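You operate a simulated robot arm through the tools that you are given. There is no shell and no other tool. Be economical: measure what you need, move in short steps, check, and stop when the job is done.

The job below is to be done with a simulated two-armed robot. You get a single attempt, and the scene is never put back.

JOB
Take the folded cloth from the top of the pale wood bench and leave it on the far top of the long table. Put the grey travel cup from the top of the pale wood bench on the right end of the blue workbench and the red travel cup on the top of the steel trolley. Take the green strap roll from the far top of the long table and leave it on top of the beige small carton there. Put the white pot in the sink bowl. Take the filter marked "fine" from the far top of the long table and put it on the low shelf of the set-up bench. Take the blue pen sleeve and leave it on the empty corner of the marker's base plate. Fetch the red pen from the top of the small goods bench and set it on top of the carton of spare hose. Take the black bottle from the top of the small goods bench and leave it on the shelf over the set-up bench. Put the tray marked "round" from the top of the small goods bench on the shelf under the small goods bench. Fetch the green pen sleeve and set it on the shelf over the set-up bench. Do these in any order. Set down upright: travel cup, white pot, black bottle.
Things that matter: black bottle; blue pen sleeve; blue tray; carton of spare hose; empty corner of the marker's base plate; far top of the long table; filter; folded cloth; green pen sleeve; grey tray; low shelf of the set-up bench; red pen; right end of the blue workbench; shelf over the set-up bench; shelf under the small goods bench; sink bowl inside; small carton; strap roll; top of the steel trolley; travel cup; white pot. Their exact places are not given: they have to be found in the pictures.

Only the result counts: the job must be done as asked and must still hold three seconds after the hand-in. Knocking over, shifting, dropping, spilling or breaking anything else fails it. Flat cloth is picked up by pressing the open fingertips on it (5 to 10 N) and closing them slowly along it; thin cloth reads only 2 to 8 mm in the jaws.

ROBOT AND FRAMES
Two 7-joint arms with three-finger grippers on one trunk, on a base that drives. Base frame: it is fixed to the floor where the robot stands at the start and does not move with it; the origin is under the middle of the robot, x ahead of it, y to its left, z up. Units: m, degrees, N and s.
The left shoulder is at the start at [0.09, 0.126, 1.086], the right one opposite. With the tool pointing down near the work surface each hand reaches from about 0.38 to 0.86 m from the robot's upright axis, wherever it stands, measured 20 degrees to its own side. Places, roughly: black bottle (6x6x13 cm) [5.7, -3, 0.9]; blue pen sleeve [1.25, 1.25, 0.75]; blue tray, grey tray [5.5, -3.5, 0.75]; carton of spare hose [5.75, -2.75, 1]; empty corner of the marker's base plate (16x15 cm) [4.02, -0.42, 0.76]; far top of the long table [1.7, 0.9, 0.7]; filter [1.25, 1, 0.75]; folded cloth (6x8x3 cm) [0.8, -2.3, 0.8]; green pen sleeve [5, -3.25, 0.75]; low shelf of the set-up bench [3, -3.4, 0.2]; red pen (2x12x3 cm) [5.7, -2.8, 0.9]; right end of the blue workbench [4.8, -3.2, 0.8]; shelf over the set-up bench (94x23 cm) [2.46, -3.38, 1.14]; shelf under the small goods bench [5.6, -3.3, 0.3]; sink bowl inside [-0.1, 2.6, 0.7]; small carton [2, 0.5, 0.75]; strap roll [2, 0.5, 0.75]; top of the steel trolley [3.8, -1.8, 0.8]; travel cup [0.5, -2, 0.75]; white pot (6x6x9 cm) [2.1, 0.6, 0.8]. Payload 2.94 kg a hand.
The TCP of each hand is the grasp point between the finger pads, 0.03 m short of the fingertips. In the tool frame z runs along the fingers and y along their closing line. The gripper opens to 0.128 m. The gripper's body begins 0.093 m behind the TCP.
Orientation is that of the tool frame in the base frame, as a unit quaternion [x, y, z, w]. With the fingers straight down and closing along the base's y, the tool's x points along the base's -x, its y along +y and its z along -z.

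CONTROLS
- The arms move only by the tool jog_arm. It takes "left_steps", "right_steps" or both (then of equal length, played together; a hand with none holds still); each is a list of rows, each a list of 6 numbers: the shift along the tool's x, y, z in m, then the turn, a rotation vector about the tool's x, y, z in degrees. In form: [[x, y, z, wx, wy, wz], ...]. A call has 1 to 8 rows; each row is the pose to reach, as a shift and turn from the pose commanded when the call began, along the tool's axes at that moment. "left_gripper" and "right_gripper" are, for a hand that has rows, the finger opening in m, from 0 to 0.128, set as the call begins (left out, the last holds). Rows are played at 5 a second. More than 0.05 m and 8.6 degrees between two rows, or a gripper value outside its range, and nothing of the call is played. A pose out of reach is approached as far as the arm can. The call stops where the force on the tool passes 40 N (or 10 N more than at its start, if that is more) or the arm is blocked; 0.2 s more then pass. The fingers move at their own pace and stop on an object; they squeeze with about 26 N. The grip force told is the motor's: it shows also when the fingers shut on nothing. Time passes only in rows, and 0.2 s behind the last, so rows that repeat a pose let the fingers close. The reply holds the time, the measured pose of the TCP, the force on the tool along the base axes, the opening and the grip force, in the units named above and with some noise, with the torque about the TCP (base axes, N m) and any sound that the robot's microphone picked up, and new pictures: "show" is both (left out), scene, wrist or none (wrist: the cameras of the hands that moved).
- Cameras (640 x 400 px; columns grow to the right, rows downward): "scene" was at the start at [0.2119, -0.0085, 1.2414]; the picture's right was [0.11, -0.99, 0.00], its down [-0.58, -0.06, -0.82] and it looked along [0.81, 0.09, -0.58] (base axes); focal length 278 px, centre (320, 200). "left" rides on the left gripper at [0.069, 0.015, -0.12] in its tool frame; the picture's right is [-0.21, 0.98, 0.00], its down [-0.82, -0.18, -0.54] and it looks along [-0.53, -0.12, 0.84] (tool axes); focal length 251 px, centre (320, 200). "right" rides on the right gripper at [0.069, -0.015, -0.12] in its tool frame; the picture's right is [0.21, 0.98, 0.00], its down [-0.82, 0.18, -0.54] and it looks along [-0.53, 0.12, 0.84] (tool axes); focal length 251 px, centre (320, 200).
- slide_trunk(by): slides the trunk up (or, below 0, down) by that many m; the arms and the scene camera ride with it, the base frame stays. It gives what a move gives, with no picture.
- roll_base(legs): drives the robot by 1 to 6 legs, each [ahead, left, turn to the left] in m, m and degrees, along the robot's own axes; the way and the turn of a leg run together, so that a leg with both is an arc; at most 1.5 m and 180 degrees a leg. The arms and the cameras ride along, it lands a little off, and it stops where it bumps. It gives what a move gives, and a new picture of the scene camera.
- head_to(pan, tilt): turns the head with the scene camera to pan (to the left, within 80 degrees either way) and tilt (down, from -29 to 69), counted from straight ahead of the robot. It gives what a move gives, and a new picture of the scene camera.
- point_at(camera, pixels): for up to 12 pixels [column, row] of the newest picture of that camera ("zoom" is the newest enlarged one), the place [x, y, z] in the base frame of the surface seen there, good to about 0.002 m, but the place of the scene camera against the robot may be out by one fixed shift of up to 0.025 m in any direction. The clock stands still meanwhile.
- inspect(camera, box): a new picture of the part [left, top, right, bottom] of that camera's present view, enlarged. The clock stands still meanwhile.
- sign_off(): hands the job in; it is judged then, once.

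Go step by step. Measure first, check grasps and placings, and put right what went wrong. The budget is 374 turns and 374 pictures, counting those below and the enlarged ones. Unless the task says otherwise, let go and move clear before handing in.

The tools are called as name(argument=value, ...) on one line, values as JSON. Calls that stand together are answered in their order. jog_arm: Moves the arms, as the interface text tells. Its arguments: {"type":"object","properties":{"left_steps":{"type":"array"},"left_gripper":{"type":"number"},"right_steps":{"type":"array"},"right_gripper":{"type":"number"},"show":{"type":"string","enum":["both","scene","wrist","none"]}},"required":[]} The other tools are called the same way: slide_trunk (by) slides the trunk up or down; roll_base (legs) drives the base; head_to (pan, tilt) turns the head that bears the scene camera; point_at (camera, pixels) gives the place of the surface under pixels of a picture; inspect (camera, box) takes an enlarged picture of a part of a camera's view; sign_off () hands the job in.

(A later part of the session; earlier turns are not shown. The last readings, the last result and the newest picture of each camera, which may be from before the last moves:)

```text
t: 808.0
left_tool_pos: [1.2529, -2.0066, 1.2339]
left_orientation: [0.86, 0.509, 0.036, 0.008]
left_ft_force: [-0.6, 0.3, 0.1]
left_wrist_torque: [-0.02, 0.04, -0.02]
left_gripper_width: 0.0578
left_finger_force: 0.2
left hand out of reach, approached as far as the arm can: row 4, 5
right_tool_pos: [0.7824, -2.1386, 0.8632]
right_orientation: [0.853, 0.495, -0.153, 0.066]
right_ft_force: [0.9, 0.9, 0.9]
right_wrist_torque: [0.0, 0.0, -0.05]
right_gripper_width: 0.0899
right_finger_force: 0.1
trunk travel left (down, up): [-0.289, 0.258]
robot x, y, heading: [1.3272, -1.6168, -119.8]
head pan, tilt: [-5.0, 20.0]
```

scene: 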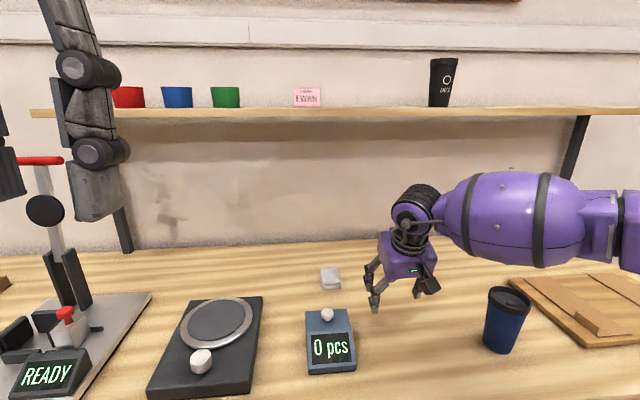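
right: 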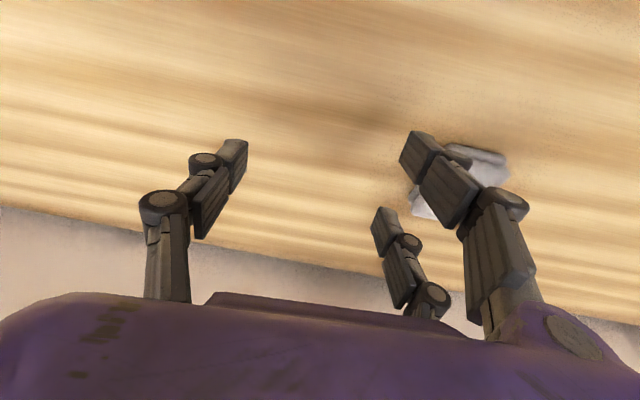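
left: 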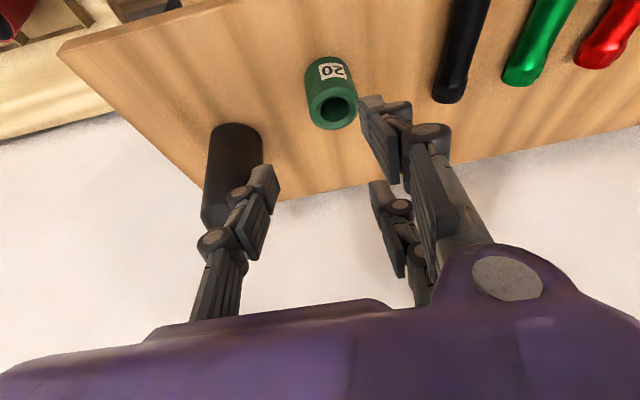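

Free again. Give the left arm a comfortable pose and raise the trunk 9 cm (the setting at which the right arm reached well before).

jog_arm(left_steps=[[-0.02, 0.01, 0, 0, 0, 0], [-0.04, 0.02, 0, 0, 0, 0], [-0.05, 0.03, -0.01, 0, 0, 0]], right_steps=[[0.02, 0.01, -0.02, 0, 0, 0], [0.04, 0.03, -0.04, 0, 0, 0], [0.05, 0.05, -0.05, 0, 0, 0]], show="none")

slide_trunk(by=0.1)

roll_base(legs=[[0.1, 0, 0]])

```text
t: 808.8
left_tool_pos: [1.2444, -2.0647, 1.2247]
left_orientation: [0.86, 0.509, 0.037, 0.009]
left_ft_force: [-0.7, -0.5, -0.6]
left_wrist_torque: [-0.01, 0.02, 0.03]
left_gripper_width: 0.058
left_finger_force: 0.0
left hand out of reach, approached as far as the arm can: row 2, 3
right_tool_pos: [0.8574, -2.1073, 0.8928]
right_orientation: [0.854, 0.494, -0.153, 0.065]
right_ft_force: [-0.4, -1.5, -0.5]
right_wrist_torque: [0.0, -0.02, 0.01]
right_gripper_width: 0.0901
right_finger_force: 0.1
trunk travel left (down, up): [-0.289, 0.258]
robot x, y, heading: [1.3253, -1.617, -119.5]
head pan, tilt: [-5.0, 20.0]
```

```text
t: 810.1
left_tool_pos: [1.2458, -2.0645, 1.323]
left_orientation: [0.861, 0.508, 0.038, 0.01]
left_ft_force: [0.1, 0.8, 0.1]
left_wrist_torque: [-0.01, -0.01, -0.01]
left_gripper_width: 0.0582
left_finger_force: 0.0
right_tool_pos: [0.857, -2.109, 0.9972]
right_orientation: [0.853, 0.493, -0.157, 0.066]
right_ft_force: [-0.4, 0.3, 0.3]
right_wrist_torque: [-0.01, 0.01, -0.01]
right_gripper_width: 0.0899
right_finger_force: 0.0
trunk travel left (down, up): [-0.389, 0.158]
robot x, y, heading: [1.3275, -1.6172, -119.7]
head pan, tilt: [-5.0, 20.0]
```

```text
t: 811.2
left_tool_pos: [1.1988, -2.1484, 1.3254]
left_orientation: [0.859, 0.51, 0.038, 0.009]
left_ft_force: [0.8, -0.1, 0.5]
left_wrist_torque: [0.0, -0.02, 0.03]
left_gripper_width: 0.0579
left_finger_force: 0.1
right_tool_pos: [0.8113, -2.1941, 0.9981]
right_orientation: [0.853, 0.494, -0.157, 0.068]
right_ft_force: [-0.3, 0.1, 0.6]
right_wrist_torque: [-0.01, -0.03, 0.01]
right_gripper_width: 0.0902
right_finger_force: 0.1
trunk travel left (down, up): [-0.389, 0.158]
robot x, y, heading: [1.2783, -1.6981, -119.6]
head pan, tilt: [-5.0, 20.0]
```

scene: 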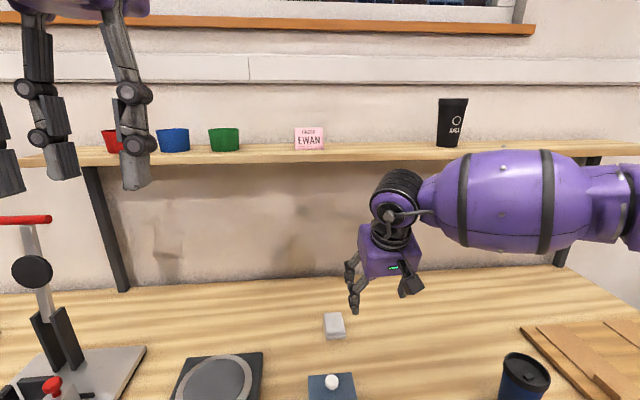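

Right hand: go 12 cm forward, 7 cm left, then down to the cloth.

jog_arm(right_steps=[[-0.037, 0.024, 0.013, 0, 0, 0], [-0.074, 0.048, 0.027, 0, 0, 0], [-0.11, 0.0713, 0.04, 0, 0, 0], [-0.095, 0.0713, 0.082, 0, 0, 0], [-0.08, 0.0713, 0.124, 0, 0, 0], [-0.065, 0.0713, 0.165, 0, 0, 0], [-0.048, 0.0713, 0.21, 0, 0, 0], [-0.048, 0.0713, 0.21, 0, 0, 0]], show="wrist")

```text
t: 813.0
left_tool_pos: [1.1977, -2.1493, 1.3259]
left_orientation: [0.86, 0.51, 0.038, 0.009]
left_ft_force: [-0.2, 0.1, 0.7]
left_wrist_torque: [0.01, 0.0, 0.0]
left_gripper_width: 0.0579
left_finger_force: 0.1
right_tool_pos: [0.7855, -2.1813, 0.9025]
right_orientation: [0.853, 0.493, -0.157, 0.068]
right_ft_force: [-0.4, -0.8, 0.4]
right_wrist_torque: [0.02, -0.03, 0.02]
right_gripper_width: 0.0899
right_finger_force: 0.1
right hand out of reach, approached as far as the arm can: row 1, 2, 3, 4, 5, 6, 7, 8
trunk travel left (down, up): [-0.389, 0.158]
robot x, y, heading: [1.2802, -1.7007, -119.5]
head pan, tilt: [-5.0, 20.0]
```

right: 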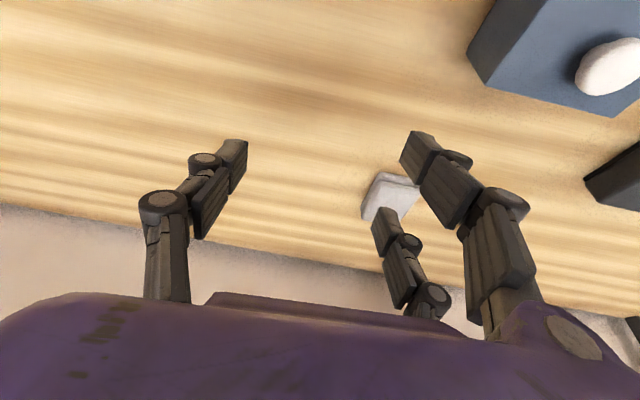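

The arm posture is awkward; reset the right hand to a home-like pose (tool down, back and right), then re-approach.

jog_arm(right_steps=[[0.03, -0.015, -0.025, 0, 2.5, 0], [0.06, -0.03, -0.05, 0, 5, 0], [0.09, -0.045, -0.075, 0, 7.5, 0], [0.12, -0.06, -0.1, 0, 10, 0], [0.14, -0.075, -0.125, 0, 12.5, 0], [0.16, -0.09, -0.15, 0, 15, 0], [0.17, -0.105, -0.165, 0, 17.5, 0], [0.18, -0.12, -0.18, 0, 20, 0]], show="none")

jog_arm(right_steps=[[-0.045, 0.018, 0, 0, 0, 0], [-0.09, 0.036, 0, 0, 0, 0], [-0.135, 0.054, 0, 0, 0, 0], [-0.18, 0.072, 0, 0, 0, 0], [-0.225, 0.09, 0.01, 0, 0, 0], [-0.26, 0.1, 0.03, 0, 0, 0], [-0.29, 0.11, 0.06, 0, 0, 0], [-0.3, 0.12, 0.09, 0, 0, 0]], show="wrist")

```text
t: 814.8
left_tool_pos: [1.1987, -2.1476, 1.3252]
left_orientation: [0.86, 0.509, 0.039, 0.01]
left_ft_force: [-0.4, 0.5, 0.3]
left_wrist_torque: [-0.02, 0.0, -0.03]
left_gripper_width: 0.0579
left_finger_force: 0.0
right_tool_pos: [0.787, -1.9259, 1.0122]
right_orientation: [0.867, 0.498, -0.006, -0.019]
right_ft_force: [-0.2, 0.0, 0.0]
right_wrist_torque: [-0.02, -0.03, 0.02]
right_gripper_width: 0.09
right_finger_force: 0.2
trunk travel left (down, up): [-0.389, 0.158]
robot x, y, heading: [1.2816, -1.702, -119.5]
head pan, tilt: [-5.0, 20.0]
```

```text
t: 816.6
left_tool_pos: [1.1997, -2.1481, 1.3246]
left_orientation: [0.859, 0.51, 0.038, 0.009]
left_ft_force: [-0.9, 0.5, 0.2]
left_wrist_torque: [-0.04, 0.01, -0.01]
left_gripper_width: 0.0581
left_finger_force: 0.0
right_tool_pos: [0.7339, -2.1387, 0.9684]
right_orientation: [0.867, 0.498, -0.008, -0.019]
right_ft_force: [0.2, -0.3, 0.3]
right_wrist_torque: [0.01, 0.01, -0.02]
right_gripper_width: 0.0899
right_finger_force: 0.0
right hand out of reach, approached as far as the arm can: row 5, 6, 7, 8
trunk travel left (down, up): [-0.389, 0.158]
robot x, y, heading: [1.2776, -1.7012, -119.3]
head pan, tilt: [-5.0, 20.0]
```

right: 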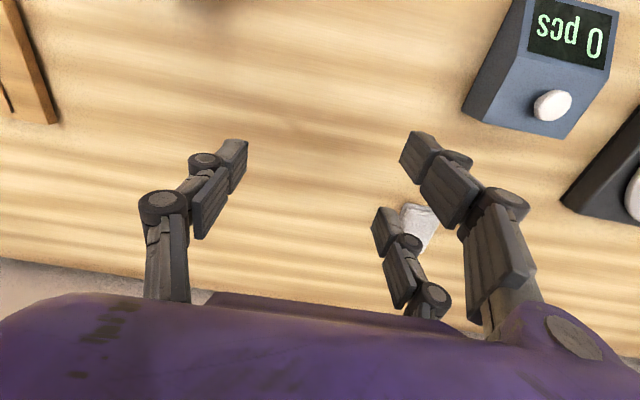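

The elbow is winged out. Straighten the arm by extending to the right-forward first, then sweep left.

jog_arm(right_steps=[[-0.01, -0.045, -0.01, 0, 0, 0], [-0.02, -0.09, -0.02, 0, 0, 0], [-0.04, -0.13, -0.03, 0, 0, 0], [-0.07, -0.16, -0.03, 0, 0, 0], [-0.1, -0.19, -0.03, 0, 0, 0], [-0.13, -0.2, -0.03, 0, 0, 0], [-0.16, -0.2, -0.03, 0, 0, 0], [-0.19, -0.2, -0.03, 0, 0, 0]], show="none")

jog_arm(right_steps=[[-0.005, 0.045, 0, 0, 0, 0], [-0.01, 0.09, 0, 0, 0, 0], [-0.015, 0.135, 0, 0, 0, 0], [-0.02, 0.18, 0, 0, 0, 0], [-0.025, 0.225, 0, 0, 0, 0], [-0.03, 0.27, 0.01, 0, 0, 0], [-0.03, 0.31, 0.02, 0, 0, 0], [-0.03, 0.34, 0.03, 0, 0, 0]], show="scene")

```text
t: 818.4
left_tool_pos: [1.1996, -2.1487, 1.3243]
left_orientation: [0.859, 0.51, 0.037, 0.01]
left_ft_force: [-1.3, 0.1, -0.5]
left_wrist_torque: [-0.03, 0.03, -0.02]
left_gripper_width: 0.0581
left_finger_force: 0.1
right_tool_pos: [0.581, -2.1011, 1.0034]
right_orientation: [0.867, 0.499, -0.008, -0.019]
right_ft_force: [-0.4, -0.7, 0.9]
right_wrist_torque: [-0.03, -0.02, 0.02]
right_gripper_width: 0.0899
right_finger_force: 0.1
right hand out of reach, approached as far as the arm can: row 4, 5, 6, 7, 8
trunk travel left (down, up): [-0.389, 0.158]
robot x, y, heading: [1.2826, -1.7019, -119.6]
head pan, tilt: [-5.0, 20.0]
```

```text
t: 820.2
left_tool_pos: [1.1985, -2.1486, 1.3249]
left_orientation: [0.86, 0.509, 0.038, 0.009]
left_ft_force: [0.8, -0.1, 0.1]
left_wrist_torque: [0.01, 0.03, 0.0]
left_gripper_width: 0.0578
left_finger_force: 0.1
right_tool_pos: [0.7741, -2.1351, 0.9649]
right_orientation: [0.867, 0.499, -0.006, -0.019]
right_ft_force: [1.0, -0.6, 0.2]
right_wrist_torque: [-0.01, -0.02, -0.03]
right_gripper_width: 0.09
right_finger_force: 0.1
right hand out of reach, approached as far as the arm can: row 1, 2, 3, 4, 5, 6, 7, 8
trunk travel left (down, up): [-0.389, 0.158]
robot x, y, heading: [1.2761, -1.7028, -119.6]
head pan, tilt: [-5.0, 20.0]
```

scene: 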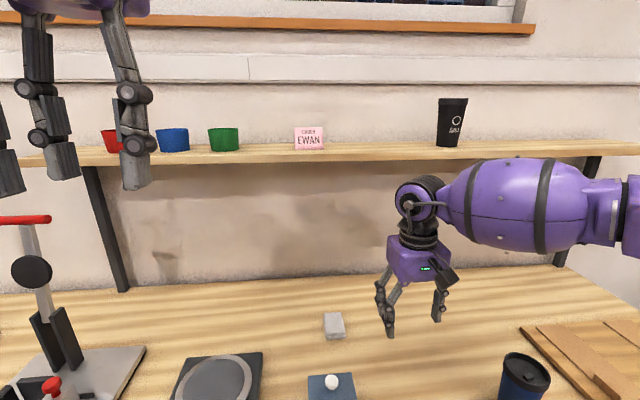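

Try a +90° yaw for the right hand, which earlier gave it good reach (closing along my forward axis).

jog_arm(right_steps=[[0.01, 0, 0, 0, 0, 8.5], [0.02, 0, 0, 0, 0, 17], [0.02, 0, 0, 0, 0, 25.5], [0.02, 0, 0, 0, 0, 34], [0.02, 0, 0, 0, 0, 42.5], [0.02, 0, 0, 0, 0, 51], [0.02, 0, 0, 0, 0, 59.5], [0.02, 0, 0, 0, 0, 68]], right_gripper=0.11, show="none")

jog_arm(right_steps=[[0, 0.02, 0, 0, 0, 8], [0, 0.05, 0, 0, 0, 16], [0, 0.08, 0, 0, 0, 22], [0.02, 0.11, 0, 0, 0, 22], [0.04, 0.14, 0, 0, 0, 22], [0.06, 0.17, 0, 0, 0, 22]], show="wrist")

```text
t: 822.0
left_tool_pos: [1.1982, -2.1481, 1.3251]
left_orientation: [0.859, 0.51, 0.038, 0.009]
left_ft_force: [0.1, -0.7, -0.5]
left_wrist_torque: [0.01, 0.0, 0.03]
left_gripper_width: 0.0582
left_finger_force: 0.0
right_tool_pos: [0.7936, -2.1222, 0.9655]
right_orientation: [0.997, -0.073, -0.015, -0.012]
right_ft_force: [0.6, 0.6, -0.8]
right_wrist_torque: [-0.03, 0.0, -0.02]
right_gripper_width: 0.11
right_finger_force: 0.1
trunk travel left (down, up): [-0.389, 0.158]
robot x, y, heading: [1.2785, -1.7009, -119.5]
head pan, tilt: [-5.0, 20.0]
```

```text
t: 823.4
left_tool_pos: [1.1991, -2.1492, 1.3248]
left_orientation: [0.859, 0.51, 0.038, 0.009]
left_ft_force: [-0.2, 0.1, -0.4]
left_wrist_torque: [0.03, 0.0, 0.0]
left_gripper_width: 0.0579
left_finger_force: 0.1
right_tool_pos: [0.7614, -2.1383, 0.9759]
right_orientation: [0.965, -0.261, -0.019, -0.008]
right_ft_force: [0.1, -0.7, 0.6]
right_wrist_torque: [-0.04, 0.02, -0.01]
right_gripper_width: 0.11
right_finger_force: 0.0
right hand out of reach, approached as far as the arm can: row 1, 2, 3, 4, 5, 6
trunk travel left (down, up): [-0.389, 0.158]
robot x, y, heading: [1.2808, -1.7006, -119.2]
head pan, tilt: [-5.0, 20.0]
```

right: 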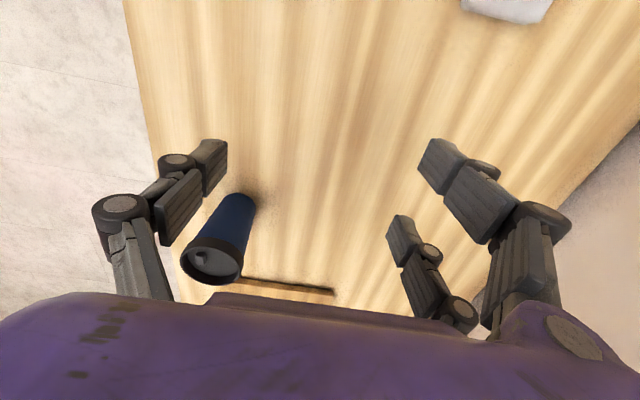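

The right arm's posture is unhelpful; use the left instead. Back off, slide right so the cloth lies ahead-left, and bring the left hand to a normal pose.

roll_base(legs=[[-0.25, 0, 0], [0, -0.27, 0]])

jog_arm(left_steps=[[-0.02, 0.01, 0.04, 0, -0.5, 0], [-0.04, 0.02, 0.08, 0, -1, 0], [-0.06, 0.03, 0.12, 0, -1.5, 0], [-0.08, 0.04, 0.16, 0, -2, 0], [-0.1, 0.05, 0.2, 0, -3, 0], [-0.12, 0.05, 0.24, 0, -4, 0], [-0.14, 0.05, 0.26, 0, -4, 0]], left_gripper=0.09, show="none")

roll_base(legs=[[0.27, 0, 0]])

```text
t: 827.8
left_tool_pos: [1.0834, -1.7975, 1.3253]
left_orientation: [0.86, 0.508, 0.038, 0.009]
left_ft_force: [0.1, 0.1, -0.7]
left_wrist_torque: [0.01, 0.02, 0.0]
left_gripper_width: 0.0579
left_finger_force: 0.0
right_tool_pos: [0.6462, -1.7875, 0.976]
right_orientation: [0.965, -0.262, -0.018, -0.009]
right_ft_force: [1.1, 0.4, 0.2]
right_wrist_torque: [0.0, -0.02, 0.03]
right_gripper_width: 0.1098
right_finger_force: 0.0
trunk travel left (down, up): [-0.389, 0.158]
robot x, y, heading: [1.1631, -1.3517, -119.5]
head pan, tilt: [-5.0, 20.0]
```

scene: 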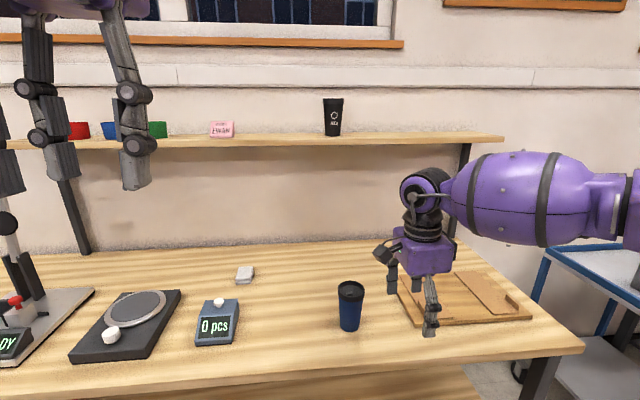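

```text
t: 829.4
left_tool_pos: [1.0791, -1.9374, 1.0547]
left_orientation: [0.861, 0.507, 0.008, 0.027]
left_ft_force: [-0.1, -0.5, -0.8]
left_wrist_torque: [0.01, -0.06, 0.02]
left_gripper_width: 0.0899
left_finger_force: 0.0
right_tool_pos: [0.6461, -1.7863, 0.9755]
right_orientation: [0.965, -0.261, -0.018, -0.009]
right_ft_force: [-0.1, 0.0, -0.4]
right_wrist_torque: [0.05, -0.03, -0.01]
right_gripper_width: 0.1099
right_finger_force: 0.0
trunk travel left (down, up): [-0.389, 0.158]
robot x, y, heading: [1.1648, -1.3474, -119.5]
head pan, tilt: [-5.0, 20.0]
```

```text
t: 831.3
left_tool_pos: [0.9541, -2.1644, 1.0552]
left_orientation: [0.859, 0.511, 0.008, 0.026]
left_ft_force: [-0.2, -0.7, 0.0]
left_wrist_torque: [0.01, -0.02, -0.01]
left_gripper_width: 0.0901
left_finger_force: 0.0
right_tool_pos: [0.5195, -2.0163, 0.9749]
right_orientation: [0.966, -0.259, -0.019, -0.009]
right_ft_force: [-0.4, -1.2, -0.2]
right_wrist_torque: [0.03, 0.01, 0.04]
right_gripper_width: 0.1097
right_finger_force: 0.0
trunk travel left (down, up): [-0.389, 0.158]
robot x, y, heading: [1.0352, -1.5765, -119.2]
head pan, tilt: [-5.0, 20.0]
```

scene: 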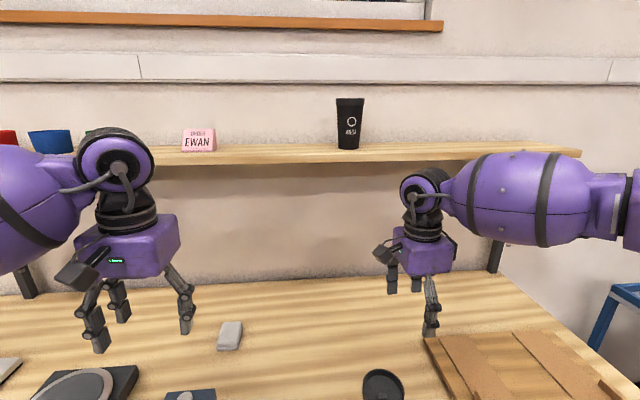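

Now the left hand can reach. Move above the cloth and check.

jog_arm(left_steps=[[-0.036, -0.007, 0.02, 0, 0, 0], [-0.072, -0.014, 0.04, 0, 0, 0], [-0.107, -0.02, 0.06, 0, 0, 0], [-0.143, -0.027, 0.08, 0, 0, 0], [-0.178, -0.033, 0.1, 0, 0, 0], [-0.213, -0.04, 0.13, 0, 0, 0], [-0.213, -0.04, 0.15, 0, 0, 0]], show="wrist")

```text
t: 832.9
left_tool_pos: [0.8239, -2.3379, 0.9047]
left_orientation: [0.86, 0.51, 0.008, 0.028]
left_ft_force: [0.4, 0.4, 0.4]
left_wrist_torque: [0.02, -0.02, -0.01]
left_gripper_width: 0.0899
left_finger_force: 0.0
right_tool_pos: [0.5224, -2.0151, 0.9752]
right_orientation: [0.966, -0.258, -0.019, -0.009]
right_ft_force: [0.3, 0.1, -0.4]
right_wrist_torque: [-0.02, 0.01, 0.01]
right_gripper_width: 0.1099
right_finger_force: 0.1
trunk travel left (down, up): [-0.389, 0.158]
robot x, y, heading: [1.034, -1.5807, -119.4]
head pan, tilt: [-5.0, 20.0]
```

left: 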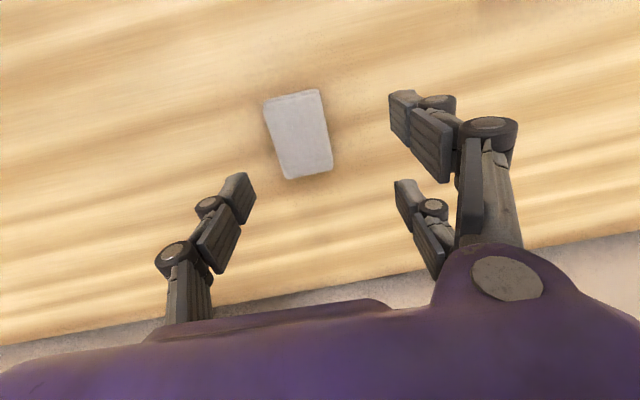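

Cloth is 2 cm to the right of centre; correct, descend to z≈0.816, then close.

jog_arm(left_steps=[[0, -0.0195, 0.02, 0, 0, 0], [0, -0.0195, 0.05, 0, 0, 0], [0, -0.0195, 0.075, 0, 0, 0], [0, -0.0195, 0.088, 0, 0, 0], [0, -0.0195, 0.088, 0, 0, 0]], show="none")

jog_arm(left_steps=[[0, 0, 0, 0, 0, 0], [0, 0, 0, 0, 0, 0], [0, 0, 0, 0, 0, 0], [0, 0, 0, 0, 0, 0], [0, 0, -0.02, 0, 0, 0], [0, 0, -0.05, 0, 0, 0]], left_gripper=0, show="wrist")

```text
t: 834.1
left_tool_pos: [0.8086, -2.3319, 0.8159]
left_orientation: [0.86, 0.51, 0.008, 0.027]
left_ft_force: [0.0, -0.5, 0.1]
left_wrist_torque: [0.0, 0.01, 0.03]
left_gripper_width: 0.0899
left_finger_force: 0.0
right_tool_pos: [0.5203, -2.0152, 0.9767]
right_orientation: [0.966, -0.259, -0.019, -0.009]
right_ft_force: [-0.2, -0.5, 0.6]
right_wrist_torque: [0.0, 0.01, 0.01]
right_gripper_width: 0.1098
right_finger_force: 0.0
trunk travel left (down, up): [-0.389, 0.158]
robot x, y, heading: [1.0373, -1.5786, -119.5]
head pan, tilt: [-5.0, 20.0]
```

```text
t: 835.5
left_tool_pos: [0.8083, -2.328, 0.8644]
left_orientation: [0.859, 0.511, 0.007, 0.027]
left_ft_force: [0.2, -0.8, -1.0]
left_wrist_torque: [0.0, -0.01, -0.03]
left_gripper_width: 0.0511
left_finger_force: 26.2
right_tool_pos: [0.5214, -2.0148, 0.976]
right_orientation: [0.966, -0.259, -0.019, -0.007]
right_ft_force: [0.2, 0.6, 0.6]
right_wrist_torque: [0.01, 0.0, 0.02]
right_gripper_width: 0.1101
right_finger_force: 0.1
trunk travel left (down, up): [-0.389, 0.158]
robot x, y, heading: [1.038, -1.5746, -119.5]
head pan, tilt: [-5.0, 20.0]
```

left: 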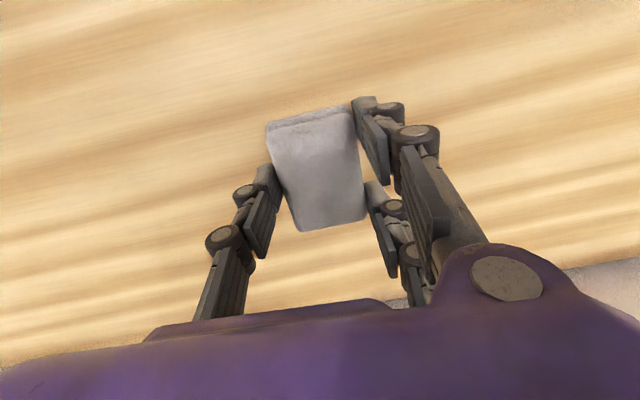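

Cloth held (51 mm). Lift, back off, turn around and drive to the long table.

jog_arm(left_steps=[[0, 0, -0.045, 0, 0, 0], [0, 0, -0.09, 0, 0, 0], [0.03, 0, -0.125, 0, 0, 0], [0.07, 0, -0.15, 0, 0, 0], [0.11, 0, -0.16, 0, 0, 0], [0.15, 0, -0.16, 0, 0, 0]], right_steps=[[0, -0.03, -0.02, 0, 0, 0], [0, -0.06, -0.05, 0, 0, 0], [0, -0.09, -0.08, 0, 0, 0], [0, -0.12, -0.1, 0, 0, 0], [0, -0.15, -0.12, 0, 0, 0], [0, -0.18, -0.14, 0, 0, 0]], show="none")

roll_base(legs=[[-0.55, 0, 0], [0, 0, 90], [0, 0, 90], [0.6, 0.37, 0], [0.45, 0, 0]])

head_to(pan=15, tilt=40)

```text
t: 836.9
left_tool_pos: [0.8754, -2.1882, 1.0262]
left_orientation: [0.86, 0.51, 0.006, 0.027]
left_ft_force: [-0.2, 0.3, 0.0]
left_wrist_torque: [-0.04, 0.05, -0.01]
left_gripper_width: 0.0511
left_finger_force: 25.7
right_tool_pos: [0.6165, -1.8626, 1.1174]
right_orientation: [0.966, -0.259, -0.019, -0.008]
right_ft_force: [0.2, -0.1, 0.4]
right_wrist_torque: [-0.03, 0.01, 0.0]
right_gripper_width: 0.1099
right_finger_force: 0.0
trunk travel left (down, up): [-0.389, 0.158]
robot x, y, heading: [1.0358, -1.5819, -119.4]
head pan, tilt: [-5.0, 20.0]
```

```text
t: 853.5
left_tool_pos: [1.7068, 0.6164, 1.025]
left_orientation: [-0.501, 0.865, 0.026, -0.007]
left_ft_force: [-0.2, -0.1, -0.6]
left_wrist_torque: [-0.01, 0.0, 0.0]
left_gripper_width: 0.0509
left_finger_force: 25.8
right_tool_pos: [1.9591, 0.2857, 1.1165]
right_orientation: [0.27, 0.963, -0.009, 0.019]
right_ft_force: [-0.1, 0.6, 0.3]
right_wrist_torque: [-0.03, -0.03, 0.03]
right_gripper_width: 0.1099
right_finger_force: 0.0
trunk travel left (down, up): [-0.389, 0.158]
robot x, y, heading: [1.5341, 0.006, 59.3]
head pan, tilt: [-5.0, 20.0]
```

scene: 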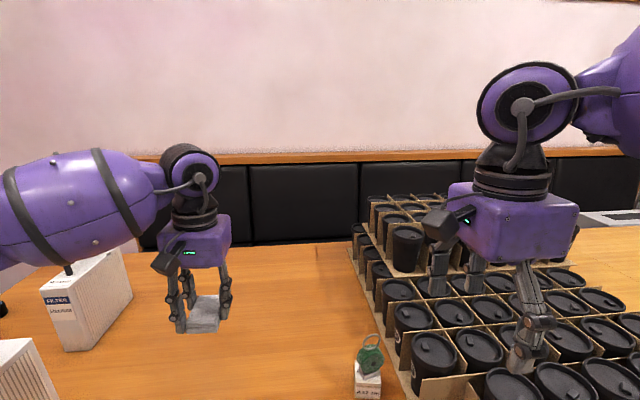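

```text
t: 854.3
left_tool_pos: [1.707, 0.6169, 1.0249]
left_orientation: [-0.5, 0.866, 0.027, -0.008]
left_ft_force: [-0.5, 0.2, -0.5]
left_wrist_torque: [0.0, -0.03, 0.0]
left_gripper_width: 0.0511
left_finger_force: 26.1
right_tool_pos: [1.9572, 0.2857, 1.1156]
right_orientation: [0.271, 0.962, -0.008, 0.019]
right_ft_force: [0.3, 0.4, 0.3]
right_wrist_torque: [0.01, 0.01, -0.02]
right_gripper_width: 0.1098
right_finger_force: 0.1
trunk travel left (down, up): [-0.389, 0.158]
robot x, y, heading: [1.5314, 0.0066, 59.1]
head pan, tilt: [15.0, 40.0]
```

scene: 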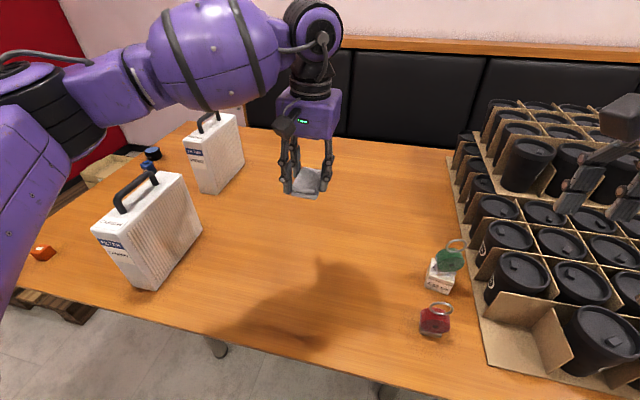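

The cloth is right over a free spot at (1.707,0.617). Lower straight down.

jog_arm(left_steps=[[0, 0, 0.045, 0, 0, 0], [0, 0, 0.09, 0, 0, 0], [0, 0, 0.135, 0, 0, 0], [0, 0, 0.18, 0, 0, 0], [0, 0, 0.22, 0, 0, 0], [0, 0, 0.24, 0, 0, 0], [0, 0, 0.246, 0, 0, 0], [0, 0, 0.25, 0, 0, 0]], show="none")

jog_arm(left_steps=[[0, 0, 0, 0, 0, 0], [0, 0, 0, 0, 0, 0], [0, 0, 0, 0, 0, 0], [0, 0, -0.03, 0, 0, 0], [0, 0, -0.075, 0, 0, 0], [0, 0, -0.12, 0, 0, 0], [0, 0, -0.165, 0, 0, 0], [0, 0, -0.21, 0, 0, 0]], left_gripper=0.08, show="wrist")

```text
t: 856.1
left_tool_pos: [1.6991, 0.6252, 0.7777]
left_orientation: [-0.501, 0.865, 0.027, -0.005]
left_ft_force: [-1.9, -2.0, 11.8]
left_wrist_torque: [-0.47, -0.07, -0.05]
left_gripper_width: 0.0511
left_finger_force: 26.2
right_tool_pos: [1.9566, 0.2831, 1.1171]
right_orientation: [0.269, 0.963, -0.007, 0.018]
right_ft_force: [0.7, -1.3, -0.5]
right_wrist_torque: [-0.02, 0.01, 0.04]
right_gripper_width: 0.1101
right_finger_force: 0.1
trunk travel left (down, up): [-0.389, 0.158]
robot x, y, heading: [1.5302, 0.0078, 59.2]
head pan, tilt: [15.0, 40.0]
```

```text
t: 857.9
left_tool_pos: [1.7065, 0.616, 0.9861]
left_orientation: [-0.501, 0.865, 0.028, -0.007]
left_ft_force: [0.2, -0.8, 0.5]
left_wrist_torque: [0.03, 0.02, 0.0]
left_gripper_width: 0.0802
left_finger_force: 0.1
right_tool_pos: [1.9586, 0.284, 1.1161]
right_orientation: [0.27, 0.963, -0.01, 0.019]
right_ft_force: [0.5, -0.3, 0.7]
right_wrist_torque: [0.02, 0.0, -0.03]
right_gripper_width: 0.1101
right_finger_force: 0.1
trunk travel left (down, up): [-0.389, 0.158]
robot x, y, heading: [1.5304, 0.0085, 59.5]
head pan, tilt: [15.0, 40.0]
```

left: 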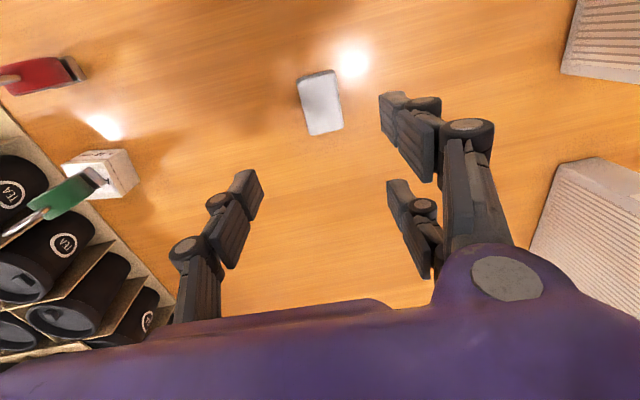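

Cloth placed. Finally the blue sleeve: raise the left hand above the filters, back, shift left and close in.

jog_arm(left_steps=[[0, 0, -0.045, 0, 0, 0], [0, 0, -0.09, 0, 0, 0], [0, 0, -0.135, 0, 0, 0], [0, 0, -0.16, 0, 0, 0]], left_gripper=0.07, show="none")

roll_base(legs=[[-0.3, 0, 1.3], [0, 0.63, 0], [0.4, 0, 0]])

inspect(camera="left", box=[0, 0, 640, 400])

```text
t: 858.9
left_tool_pos: [1.7138, 0.6091, 1.1451]
left_orientation: [-0.5, 0.866, 0.027, -0.008]
left_ft_force: [0.0, -0.2, 0.2]
left_wrist_torque: [-0.01, 0.02, 0.02]
left_gripper_width: 0.0698
left_finger_force: 0.1
right_tool_pos: [1.9579, 0.284, 1.1165]
right_orientation: [0.27, 0.963, -0.008, 0.019]
right_ft_force: [-0.6, 0.0, 0.1]
right_wrist_torque: [0.01, 0.04, 0.0]
right_gripper_width: 0.1099
right_finger_force: 0.1
trunk travel left (down, up): [-0.389, 0.158]
robot x, y, heading: [1.5266, 0.0038, 59.6]
head pan, tilt: [15.0, 40.0]
```

```text
t: 868.8
left_tool_pos: [1.1898, 1.0159, 1.144]
left_orientation: [-0.505, 0.863, 0.027, -0.008]
left_ft_force: [0.2, 0.7, 0.4]
left_wrist_torque: [0.01, 0.02, -0.02]
left_gripper_width: 0.0702
left_finger_force: 0.0
right_tool_pos: [1.436, 0.6928, 1.1156]
right_orientation: [0.265, 0.964, -0.009, 0.018]
right_ft_force: [-0.5, 0.4, -0.6]
right_wrist_torque: [0.01, -0.03, -0.02]
right_gripper_width: 0.1098
right_finger_force: 0.0
trunk travel left (down, up): [-0.389, 0.158]
robot x, y, heading: [1.0127, 0.4086, 60.3]
head pan, tilt: [15.0, 40.0]
```

scene: 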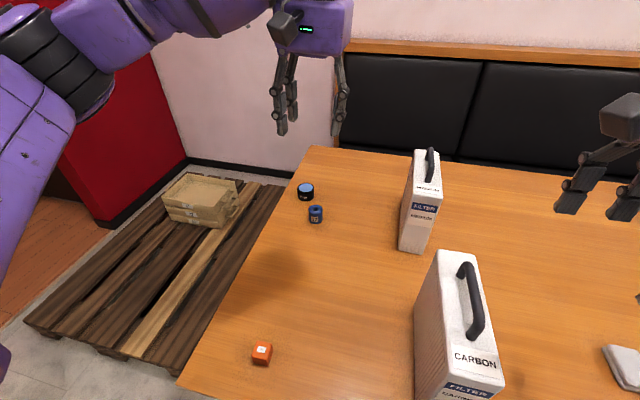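

```text
1.00 times, centred on (320, 200) of left (not enlarged: the box is as wide or as high as the picture)
```

zoom: 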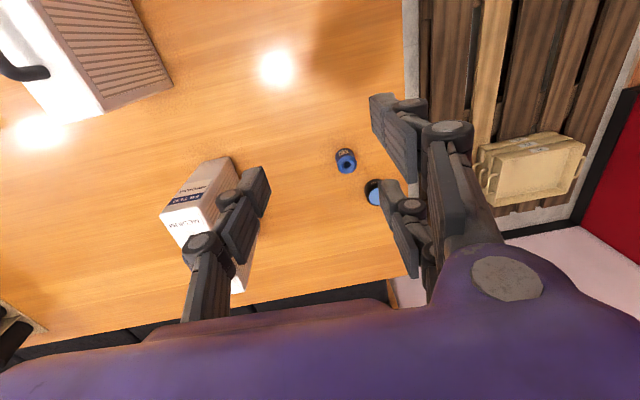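

point_at(camera="zoom", pixels=[[336, 165], [355, 164], [346, 172], [346, 157], [342, 152], [374, 192], [230, 190]])

```text
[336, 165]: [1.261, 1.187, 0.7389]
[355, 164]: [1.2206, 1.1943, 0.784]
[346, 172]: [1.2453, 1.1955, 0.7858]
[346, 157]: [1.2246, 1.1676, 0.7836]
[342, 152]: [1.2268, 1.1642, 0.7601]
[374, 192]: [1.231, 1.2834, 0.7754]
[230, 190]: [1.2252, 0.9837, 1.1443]
```

Blue sleeve centre (1.2345,1.181), top 0.785. Move over it and partly down.

jog_arm(left_steps=[[-0.0207, 0.0054, 0.03, 0, 0, 0], [-0.0414, 0.0107, 0.06, 0, 0, 0], [-0.0621, 0.0161, 0.09, 0, 0, 0], [-0.0828, 0.0215, 0.12, 0, 0, 0], [-0.1035, 0.0268, 0.15, 0, 0, 0], [-0.1242, 0.0322, 0.18, 0, 0, 0], [-0.1449, 0.0375, 0.21, 0, 0, 0], [-0.1656, 0.0429, 0.24, 0, 0, 0]], show="wrist")

```text
t: 870.6
left_tool_pos: [1.2231, 1.1925, 0.9101]
left_orientation: [-0.505, 0.863, 0.027, -0.009]
left_ft_force: [0.1, 0.2, 0.5]
left_wrist_torque: [-0.01, 0.0, 0.02]
left_gripper_width: 0.0701
left_finger_force: 0.0
right_tool_pos: [1.4358, 0.6928, 1.1156]
right_orientation: [0.265, 0.964, -0.009, 0.018]
right_ft_force: [0.4, 0.2, -0.4]
right_wrist_torque: [-0.01, 0.0, 0.03]
right_gripper_width: 0.1097
right_finger_force: 0.0
trunk travel left (down, up): [-0.389, 0.158]
robot x, y, heading: [1.0098, 0.4076, 60.1]
head pan, tilt: [15.0, 40.0]
```

left: 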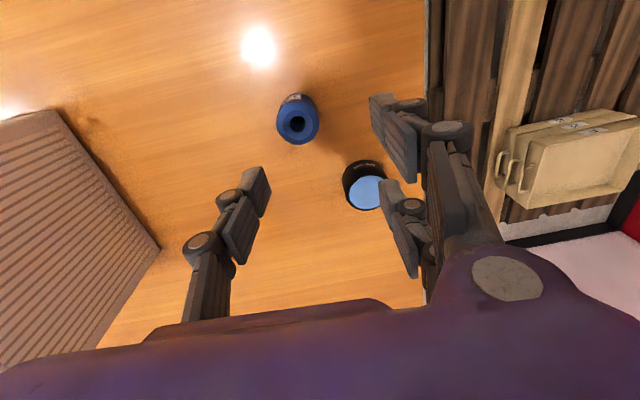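

Sleeve is 22 mm toward −y; correct and descend, opening 0.062, then close.

jog_arm(left_steps=[[0, -0.0224, 0.02, 0, 0, 0], [0, -0.0224, 0.06, 0, 0, 0], [0, -0.0224, 0.1, 0, 0, 0], [0, -0.0224, 0.128, 0, 0, 0], [0, -0.0224, 0.128, 0, 0, 0]], left_gripper=0.065, show="wrist")

jog_arm(left_steps=[[0, 0, 0, 0, 0, 0], [0, 0, 0, 0, 0, 0], [0, 0, 0, 0, 0, 0], [0, 0, -0.01, 0, 0, 0], [0, 0, -0.03, 0, 0, 0]], left_gripper=0.015, show="wrist")

```text
t: 871.8
left_tool_pos: [1.2386, 1.1819, 0.7796]
left_orientation: [-0.506, 0.862, 0.027, -0.008]
left_ft_force: [0.0, 0.7, 0.6]
left_wrist_torque: [-0.01, 0.0, 0.0]
left_gripper_width: 0.065
left_finger_force: 0.1
right_tool_pos: [1.4351, 0.6919, 1.1162]
right_orientation: [0.264, 0.964, -0.008, 0.018]
right_ft_force: [0.2, -0.6, -0.2]
right_wrist_torque: [0.0, -0.02, -0.01]
right_gripper_width: 0.1099
right_finger_force: 0.0
trunk travel left (down, up): [-0.389, 0.158]
robot x, y, heading: [1.0096, 0.4096, 59.9]
head pan, tilt: [15.0, 40.0]
```

left: 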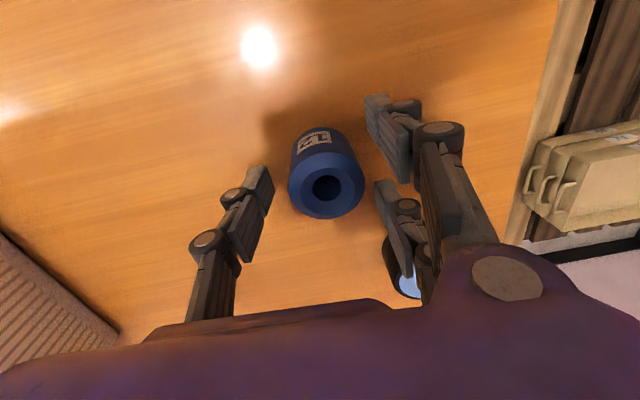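

```text
t: 873.0
left_tool_pos: [1.2399, 1.1834, 0.8117]
left_orientation: [-0.506, 0.862, 0.026, -0.008]
left_ft_force: [-1.0, -0.2, -0.4]
left_wrist_torque: [0.0, -0.04, 0.0]
left_gripper_width: 0.0299
left_finger_force: 26.0
right_tool_pos: [1.4359, 0.6934, 1.1169]
right_orientation: [0.264, 0.964, -0.009, 0.018]
right_ft_force: [0.1, 0.3, -0.1]
right_wrist_torque: [0.02, -0.01, 0.0]
right_gripper_width: 0.1101
right_finger_force: 0.0
trunk travel left (down, up): [-0.389, 0.158]
robot x, y, heading: [1.008, 0.4104, 60.0]
head pan, tilt: [15.0, 40.0]
```

left: 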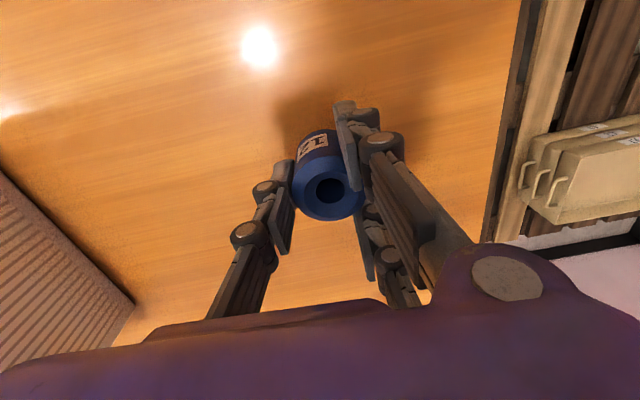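

Blue sleeve held (wedged, 26 N). Lift high, retract, and drive along the table to the marker end.

jog_arm(left_steps=[[0, 0, -0.045, 0, 0, 0], [0, 0, -0.09, 0, 0, 0], [0, 0, -0.135, 0, 0, 0], [0.02, 0, -0.18, 0, 0, 0], [0.05, 0, -0.22, 0, 0, 0], [0.08, 0, -0.26, 0, 0, 0], [0.12, 0, -0.28, 0, 0, 0], [0.16, 0, -0.29, 0, 0, 0]], show="none")

roll_base(legs=[[-0.45, 0, 0.8], [0, -1.45, 0], [0, -1.42, 0]])

head_to(pan=-5, tilt=30)

```text
t: 874.8
left_tool_pos: [1.1735, 1.031, 1.0993]
left_orientation: [-0.505, 0.863, 0.027, -0.007]
left_ft_force: [-0.6, 0.1, -0.2]
left_wrist_torque: [-0.02, 0.0, 0.01]
left_gripper_width: 0.0299
left_finger_force: 26.3
right_tool_pos: [1.4346, 0.6924, 1.1163]
right_orientation: [0.264, 0.964, -0.008, 0.019]
right_ft_force: [0.6, -0.5, -0.4]
right_wrist_torque: [0.01, -0.04, 0.0]
right_gripper_width: 0.11
right_finger_force: 0.1
trunk travel left (down, up): [-0.389, 0.158]
robot x, y, heading: [1.0139, 0.4125, 59.8]
head pan, tilt: [15.0, 40.0]
```

```text
t: 902.4
left_tool_pos: [3.4595, -0.7447, 1.1]
left_orientation: [-0.516, 0.856, 0.026, -0.008]
left_ft_force: [-0.3, 0.4, -0.8]
left_wrist_torque: [0.01, -0.01, -0.01]
left_gripper_width: 0.0287
left_finger_force: 25.8
right_tool_pos: [3.7309, -1.0767, 1.1154]
right_orientation: [0.251, 0.968, -0.008, 0.019]
right_ft_force: [-0.5, 0.1, 0.2]
right_wrist_torque: [0.05, -0.02, -0.01]
right_gripper_width: 0.1096
right_finger_force: 0.0
trunk travel left (down, up): [-0.389, 0.158]
robot x, y, heading: [3.3108, -1.3737, 61.5]
head pan, tilt: [15.0, 40.0]
```

scene: 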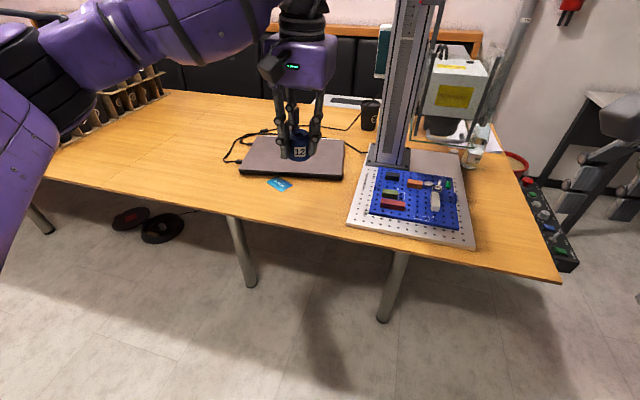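

```text
t: 903.2
left_tool_pos: [3.4589, -0.7456, 1.0998]
left_orientation: [-0.517, 0.856, 0.027, -0.008]
left_ft_force: [0.1, -0.7, -1.0]
left_wrist_torque: [-0.02, -0.01, 0.0]
left_gripper_width: 0.029
left_finger_force: 25.9
right_tool_pos: [3.7307, -1.0773, 1.1159]
right_orientation: [0.251, 0.968, -0.008, 0.018]
right_ft_force: [0.4, 0.2, 0.4]
right_wrist_torque: [-0.03, 0.0, 0.0]
right_gripper_width: 0.1099
right_finger_force: 0.1
trunk travel left (down, up): [-0.389, 0.158]
robot x, y, heading: [3.3136, -1.3713, 61.6]
head pan, tilt: [-5.0, 30.0]
```

scene: 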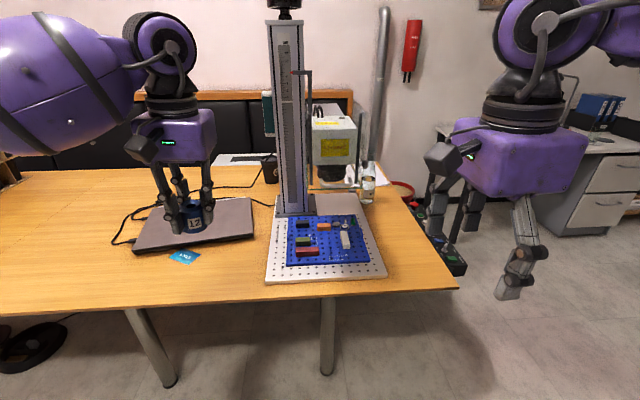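

The base plate lies at (265-385,195-280) with a blue board on it; look for its empty corner.

inspect(camera="scene", box=[245, 170, 405, 290])

point_at(camera="scene", pixels=[[335, 205], [345, 198], [352, 208], [320, 210], [270, 275], [383, 272], [290, 225], [365, 250], [350, 192], [368, 190], [340, 170], [358, 130]])

```text
3.33 times, centred on (325, 230) of scene
```

zoom: 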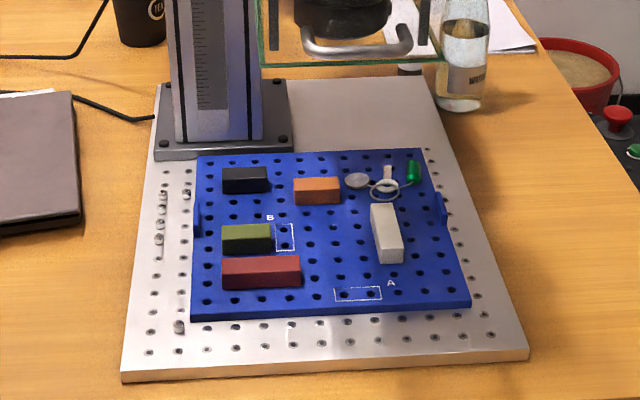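

```text
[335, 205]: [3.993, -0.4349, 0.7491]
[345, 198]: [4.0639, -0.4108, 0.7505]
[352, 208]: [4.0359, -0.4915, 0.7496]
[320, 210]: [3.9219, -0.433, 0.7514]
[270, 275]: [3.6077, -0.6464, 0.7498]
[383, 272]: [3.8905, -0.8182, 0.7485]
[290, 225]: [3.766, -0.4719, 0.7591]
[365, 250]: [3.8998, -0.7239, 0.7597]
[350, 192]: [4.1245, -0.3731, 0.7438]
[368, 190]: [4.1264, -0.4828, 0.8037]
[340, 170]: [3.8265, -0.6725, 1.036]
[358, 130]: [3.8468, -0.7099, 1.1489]
```

The empty corner is the plate's back-right at ≈(4.02,−0.43), but the marker head overhangs in front and a water bottle stands to its right. I'll approach diagonally from the table's end corner: centre the left hand, then drive round facing ≈105°.

jog_arm(left_steps=[[0.02, -0.035, 0, 0, 0, 0], [0.04, -0.07, 0, 0, 0, 0], [0.06, -0.105, 0, 0, 0, 0], [0.08, -0.14, 0, 0, 0, 0], [0.08, -0.18, 0, 0, 0, 0], [0.08, -0.21, 0, 0, 0, 0]], show="none")

roll_base(legs=[[0, 0, -90.6], [0, 0.5, 0], [0.78, 0, 0], [0, 0, 133]])

head_to(pan=0, tilt=35)

```text
t: 904.6
left_tool_pos: [3.6074, -0.9156, 1.0886]
left_orientation: [-0.517, 0.856, 0.028, -0.008]
left_ft_force: [-0.2, 0.0, -0.9]
left_wrist_torque: [-0.03, 0.0, 0.0]
left_gripper_width: 0.0287
left_finger_force: 26.1
right_tool_pos: [3.7312, -1.0781, 1.1158]
right_orientation: [0.251, 0.968, -0.008, 0.018]
right_ft_force: [0.0, -0.3, 1.4]
right_wrist_torque: [0.0, 0.02, 0.0]
right_gripper_width: 0.1098
right_finger_force: 0.0
trunk travel left (down, up): [-0.389, 0.158]
robot x, y, heading: [3.3139, -1.37, 61.5]
head pan, tilt: [-5.0, 30.0]
```

```text
t: 922.8
left_tool_pos: [4.218, -0.8507, 1.0868]
left_orientation: [0.755, -0.655, -0.023, 0.016]
left_ft_force: [-0.5, 0.1, -0.4]
left_wrist_torque: [0.01, -0.01, -0.01]
left_gripper_width: 0.0288
left_finger_force: 25.9
right_tool_pos: [4.4138, -0.911, 1.1159]
right_orientation: [-0.059, 0.998, -0.002, 0.02]
right_ft_force: [-0.5, 0.9, 0.0]
right_wrist_torque: [0.0, 0.02, 0.01]
right_gripper_width: 0.1098
right_finger_force: 0.0
trunk travel left (down, up): [-0.389, 0.158]
robot x, y, heading: [4.2482, -1.394, 97.5]
head pan, tilt: [-5.0, 30.0]
```

scene: 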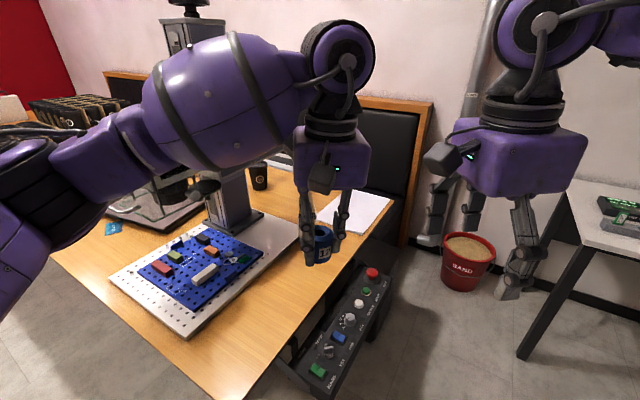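

```text
t: 923.5
left_tool_pos: [4.2167, -0.8514, 1.087]
left_orientation: [0.756, -0.654, -0.023, 0.016]
left_ft_force: [0.5, 0.7, 0.0]
left_wrist_torque: [0.03, 0.0, -0.01]
left_gripper_width: 0.0291
left_finger_force: 26.3
right_tool_pos: [4.4136, -0.9101, 1.1172]
right_orientation: [-0.06, 0.998, -0.003, 0.02]
right_ft_force: [0.5, -0.2, 0.3]
right_wrist_torque: [-0.01, -0.01, 0.01]
right_gripper_width: 0.11
right_finger_force: 0.1
trunk travel left (down, up): [-0.389, 0.158]
robot x, y, heading: [4.2481, -1.395, 97.3]
head pan, tilt: [0.0, 35.0]
```

scene: 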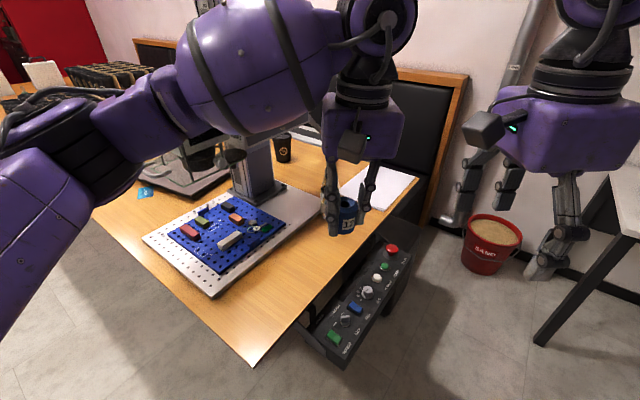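

Check the clearances: forearm (250,100), marker head (215,155), the plate's free corner (300,205) and the bottle.

point_at(camera="scene", pixels=[[250, 100], [210, 110], [230, 160], [205, 150], [300, 205], [315, 200], [285, 210], [150, 120], [270, 185], [345, 215], [325, 175], [200, 175]])

inspect(camera="left", box=[0, 0, 640, 400])

```text
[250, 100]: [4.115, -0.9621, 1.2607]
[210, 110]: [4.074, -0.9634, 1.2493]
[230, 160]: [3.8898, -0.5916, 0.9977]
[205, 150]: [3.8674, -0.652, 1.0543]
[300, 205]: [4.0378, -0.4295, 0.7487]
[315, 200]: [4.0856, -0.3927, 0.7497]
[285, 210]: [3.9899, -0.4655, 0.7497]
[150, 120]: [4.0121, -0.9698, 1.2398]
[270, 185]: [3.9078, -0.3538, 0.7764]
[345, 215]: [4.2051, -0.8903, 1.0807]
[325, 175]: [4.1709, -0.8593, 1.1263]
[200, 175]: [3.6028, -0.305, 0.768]
```

```text
1.00 times, centred on (320, 200) of left (not enlarged: the box is as wide or as high as the picture)
```

zoom: 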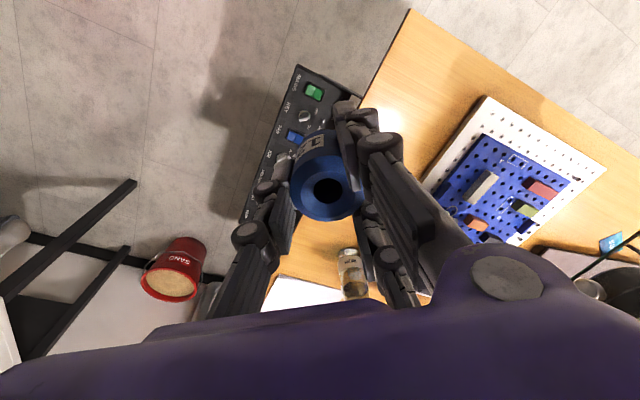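

point_at(camera="zoom", pixels=[[350, 252], [352, 270], [354, 292], [340, 275], [365, 275], [420, 190], [405, 215]])

```text
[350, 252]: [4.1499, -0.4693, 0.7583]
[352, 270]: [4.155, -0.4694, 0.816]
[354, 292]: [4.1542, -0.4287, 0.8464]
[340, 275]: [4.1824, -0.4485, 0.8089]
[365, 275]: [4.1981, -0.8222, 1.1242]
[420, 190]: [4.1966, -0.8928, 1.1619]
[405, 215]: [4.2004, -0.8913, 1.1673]
```

The bottle's top is only ≈0.86, below the camera, so an approach straight from the table's end is fine. Measure the control panel hanging there.

point_at(camera="scene", pixels=[[345, 360], [305, 325], [393, 250], [410, 265], [400, 300], [252, 362], [418, 178], [370, 310], [375, 345]])

```text
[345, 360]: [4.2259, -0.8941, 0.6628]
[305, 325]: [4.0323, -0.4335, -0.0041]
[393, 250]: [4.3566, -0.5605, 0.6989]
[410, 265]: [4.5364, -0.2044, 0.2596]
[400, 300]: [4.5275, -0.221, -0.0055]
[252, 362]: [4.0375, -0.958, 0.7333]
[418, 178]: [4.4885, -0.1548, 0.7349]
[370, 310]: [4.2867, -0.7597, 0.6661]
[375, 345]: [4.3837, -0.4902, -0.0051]
```

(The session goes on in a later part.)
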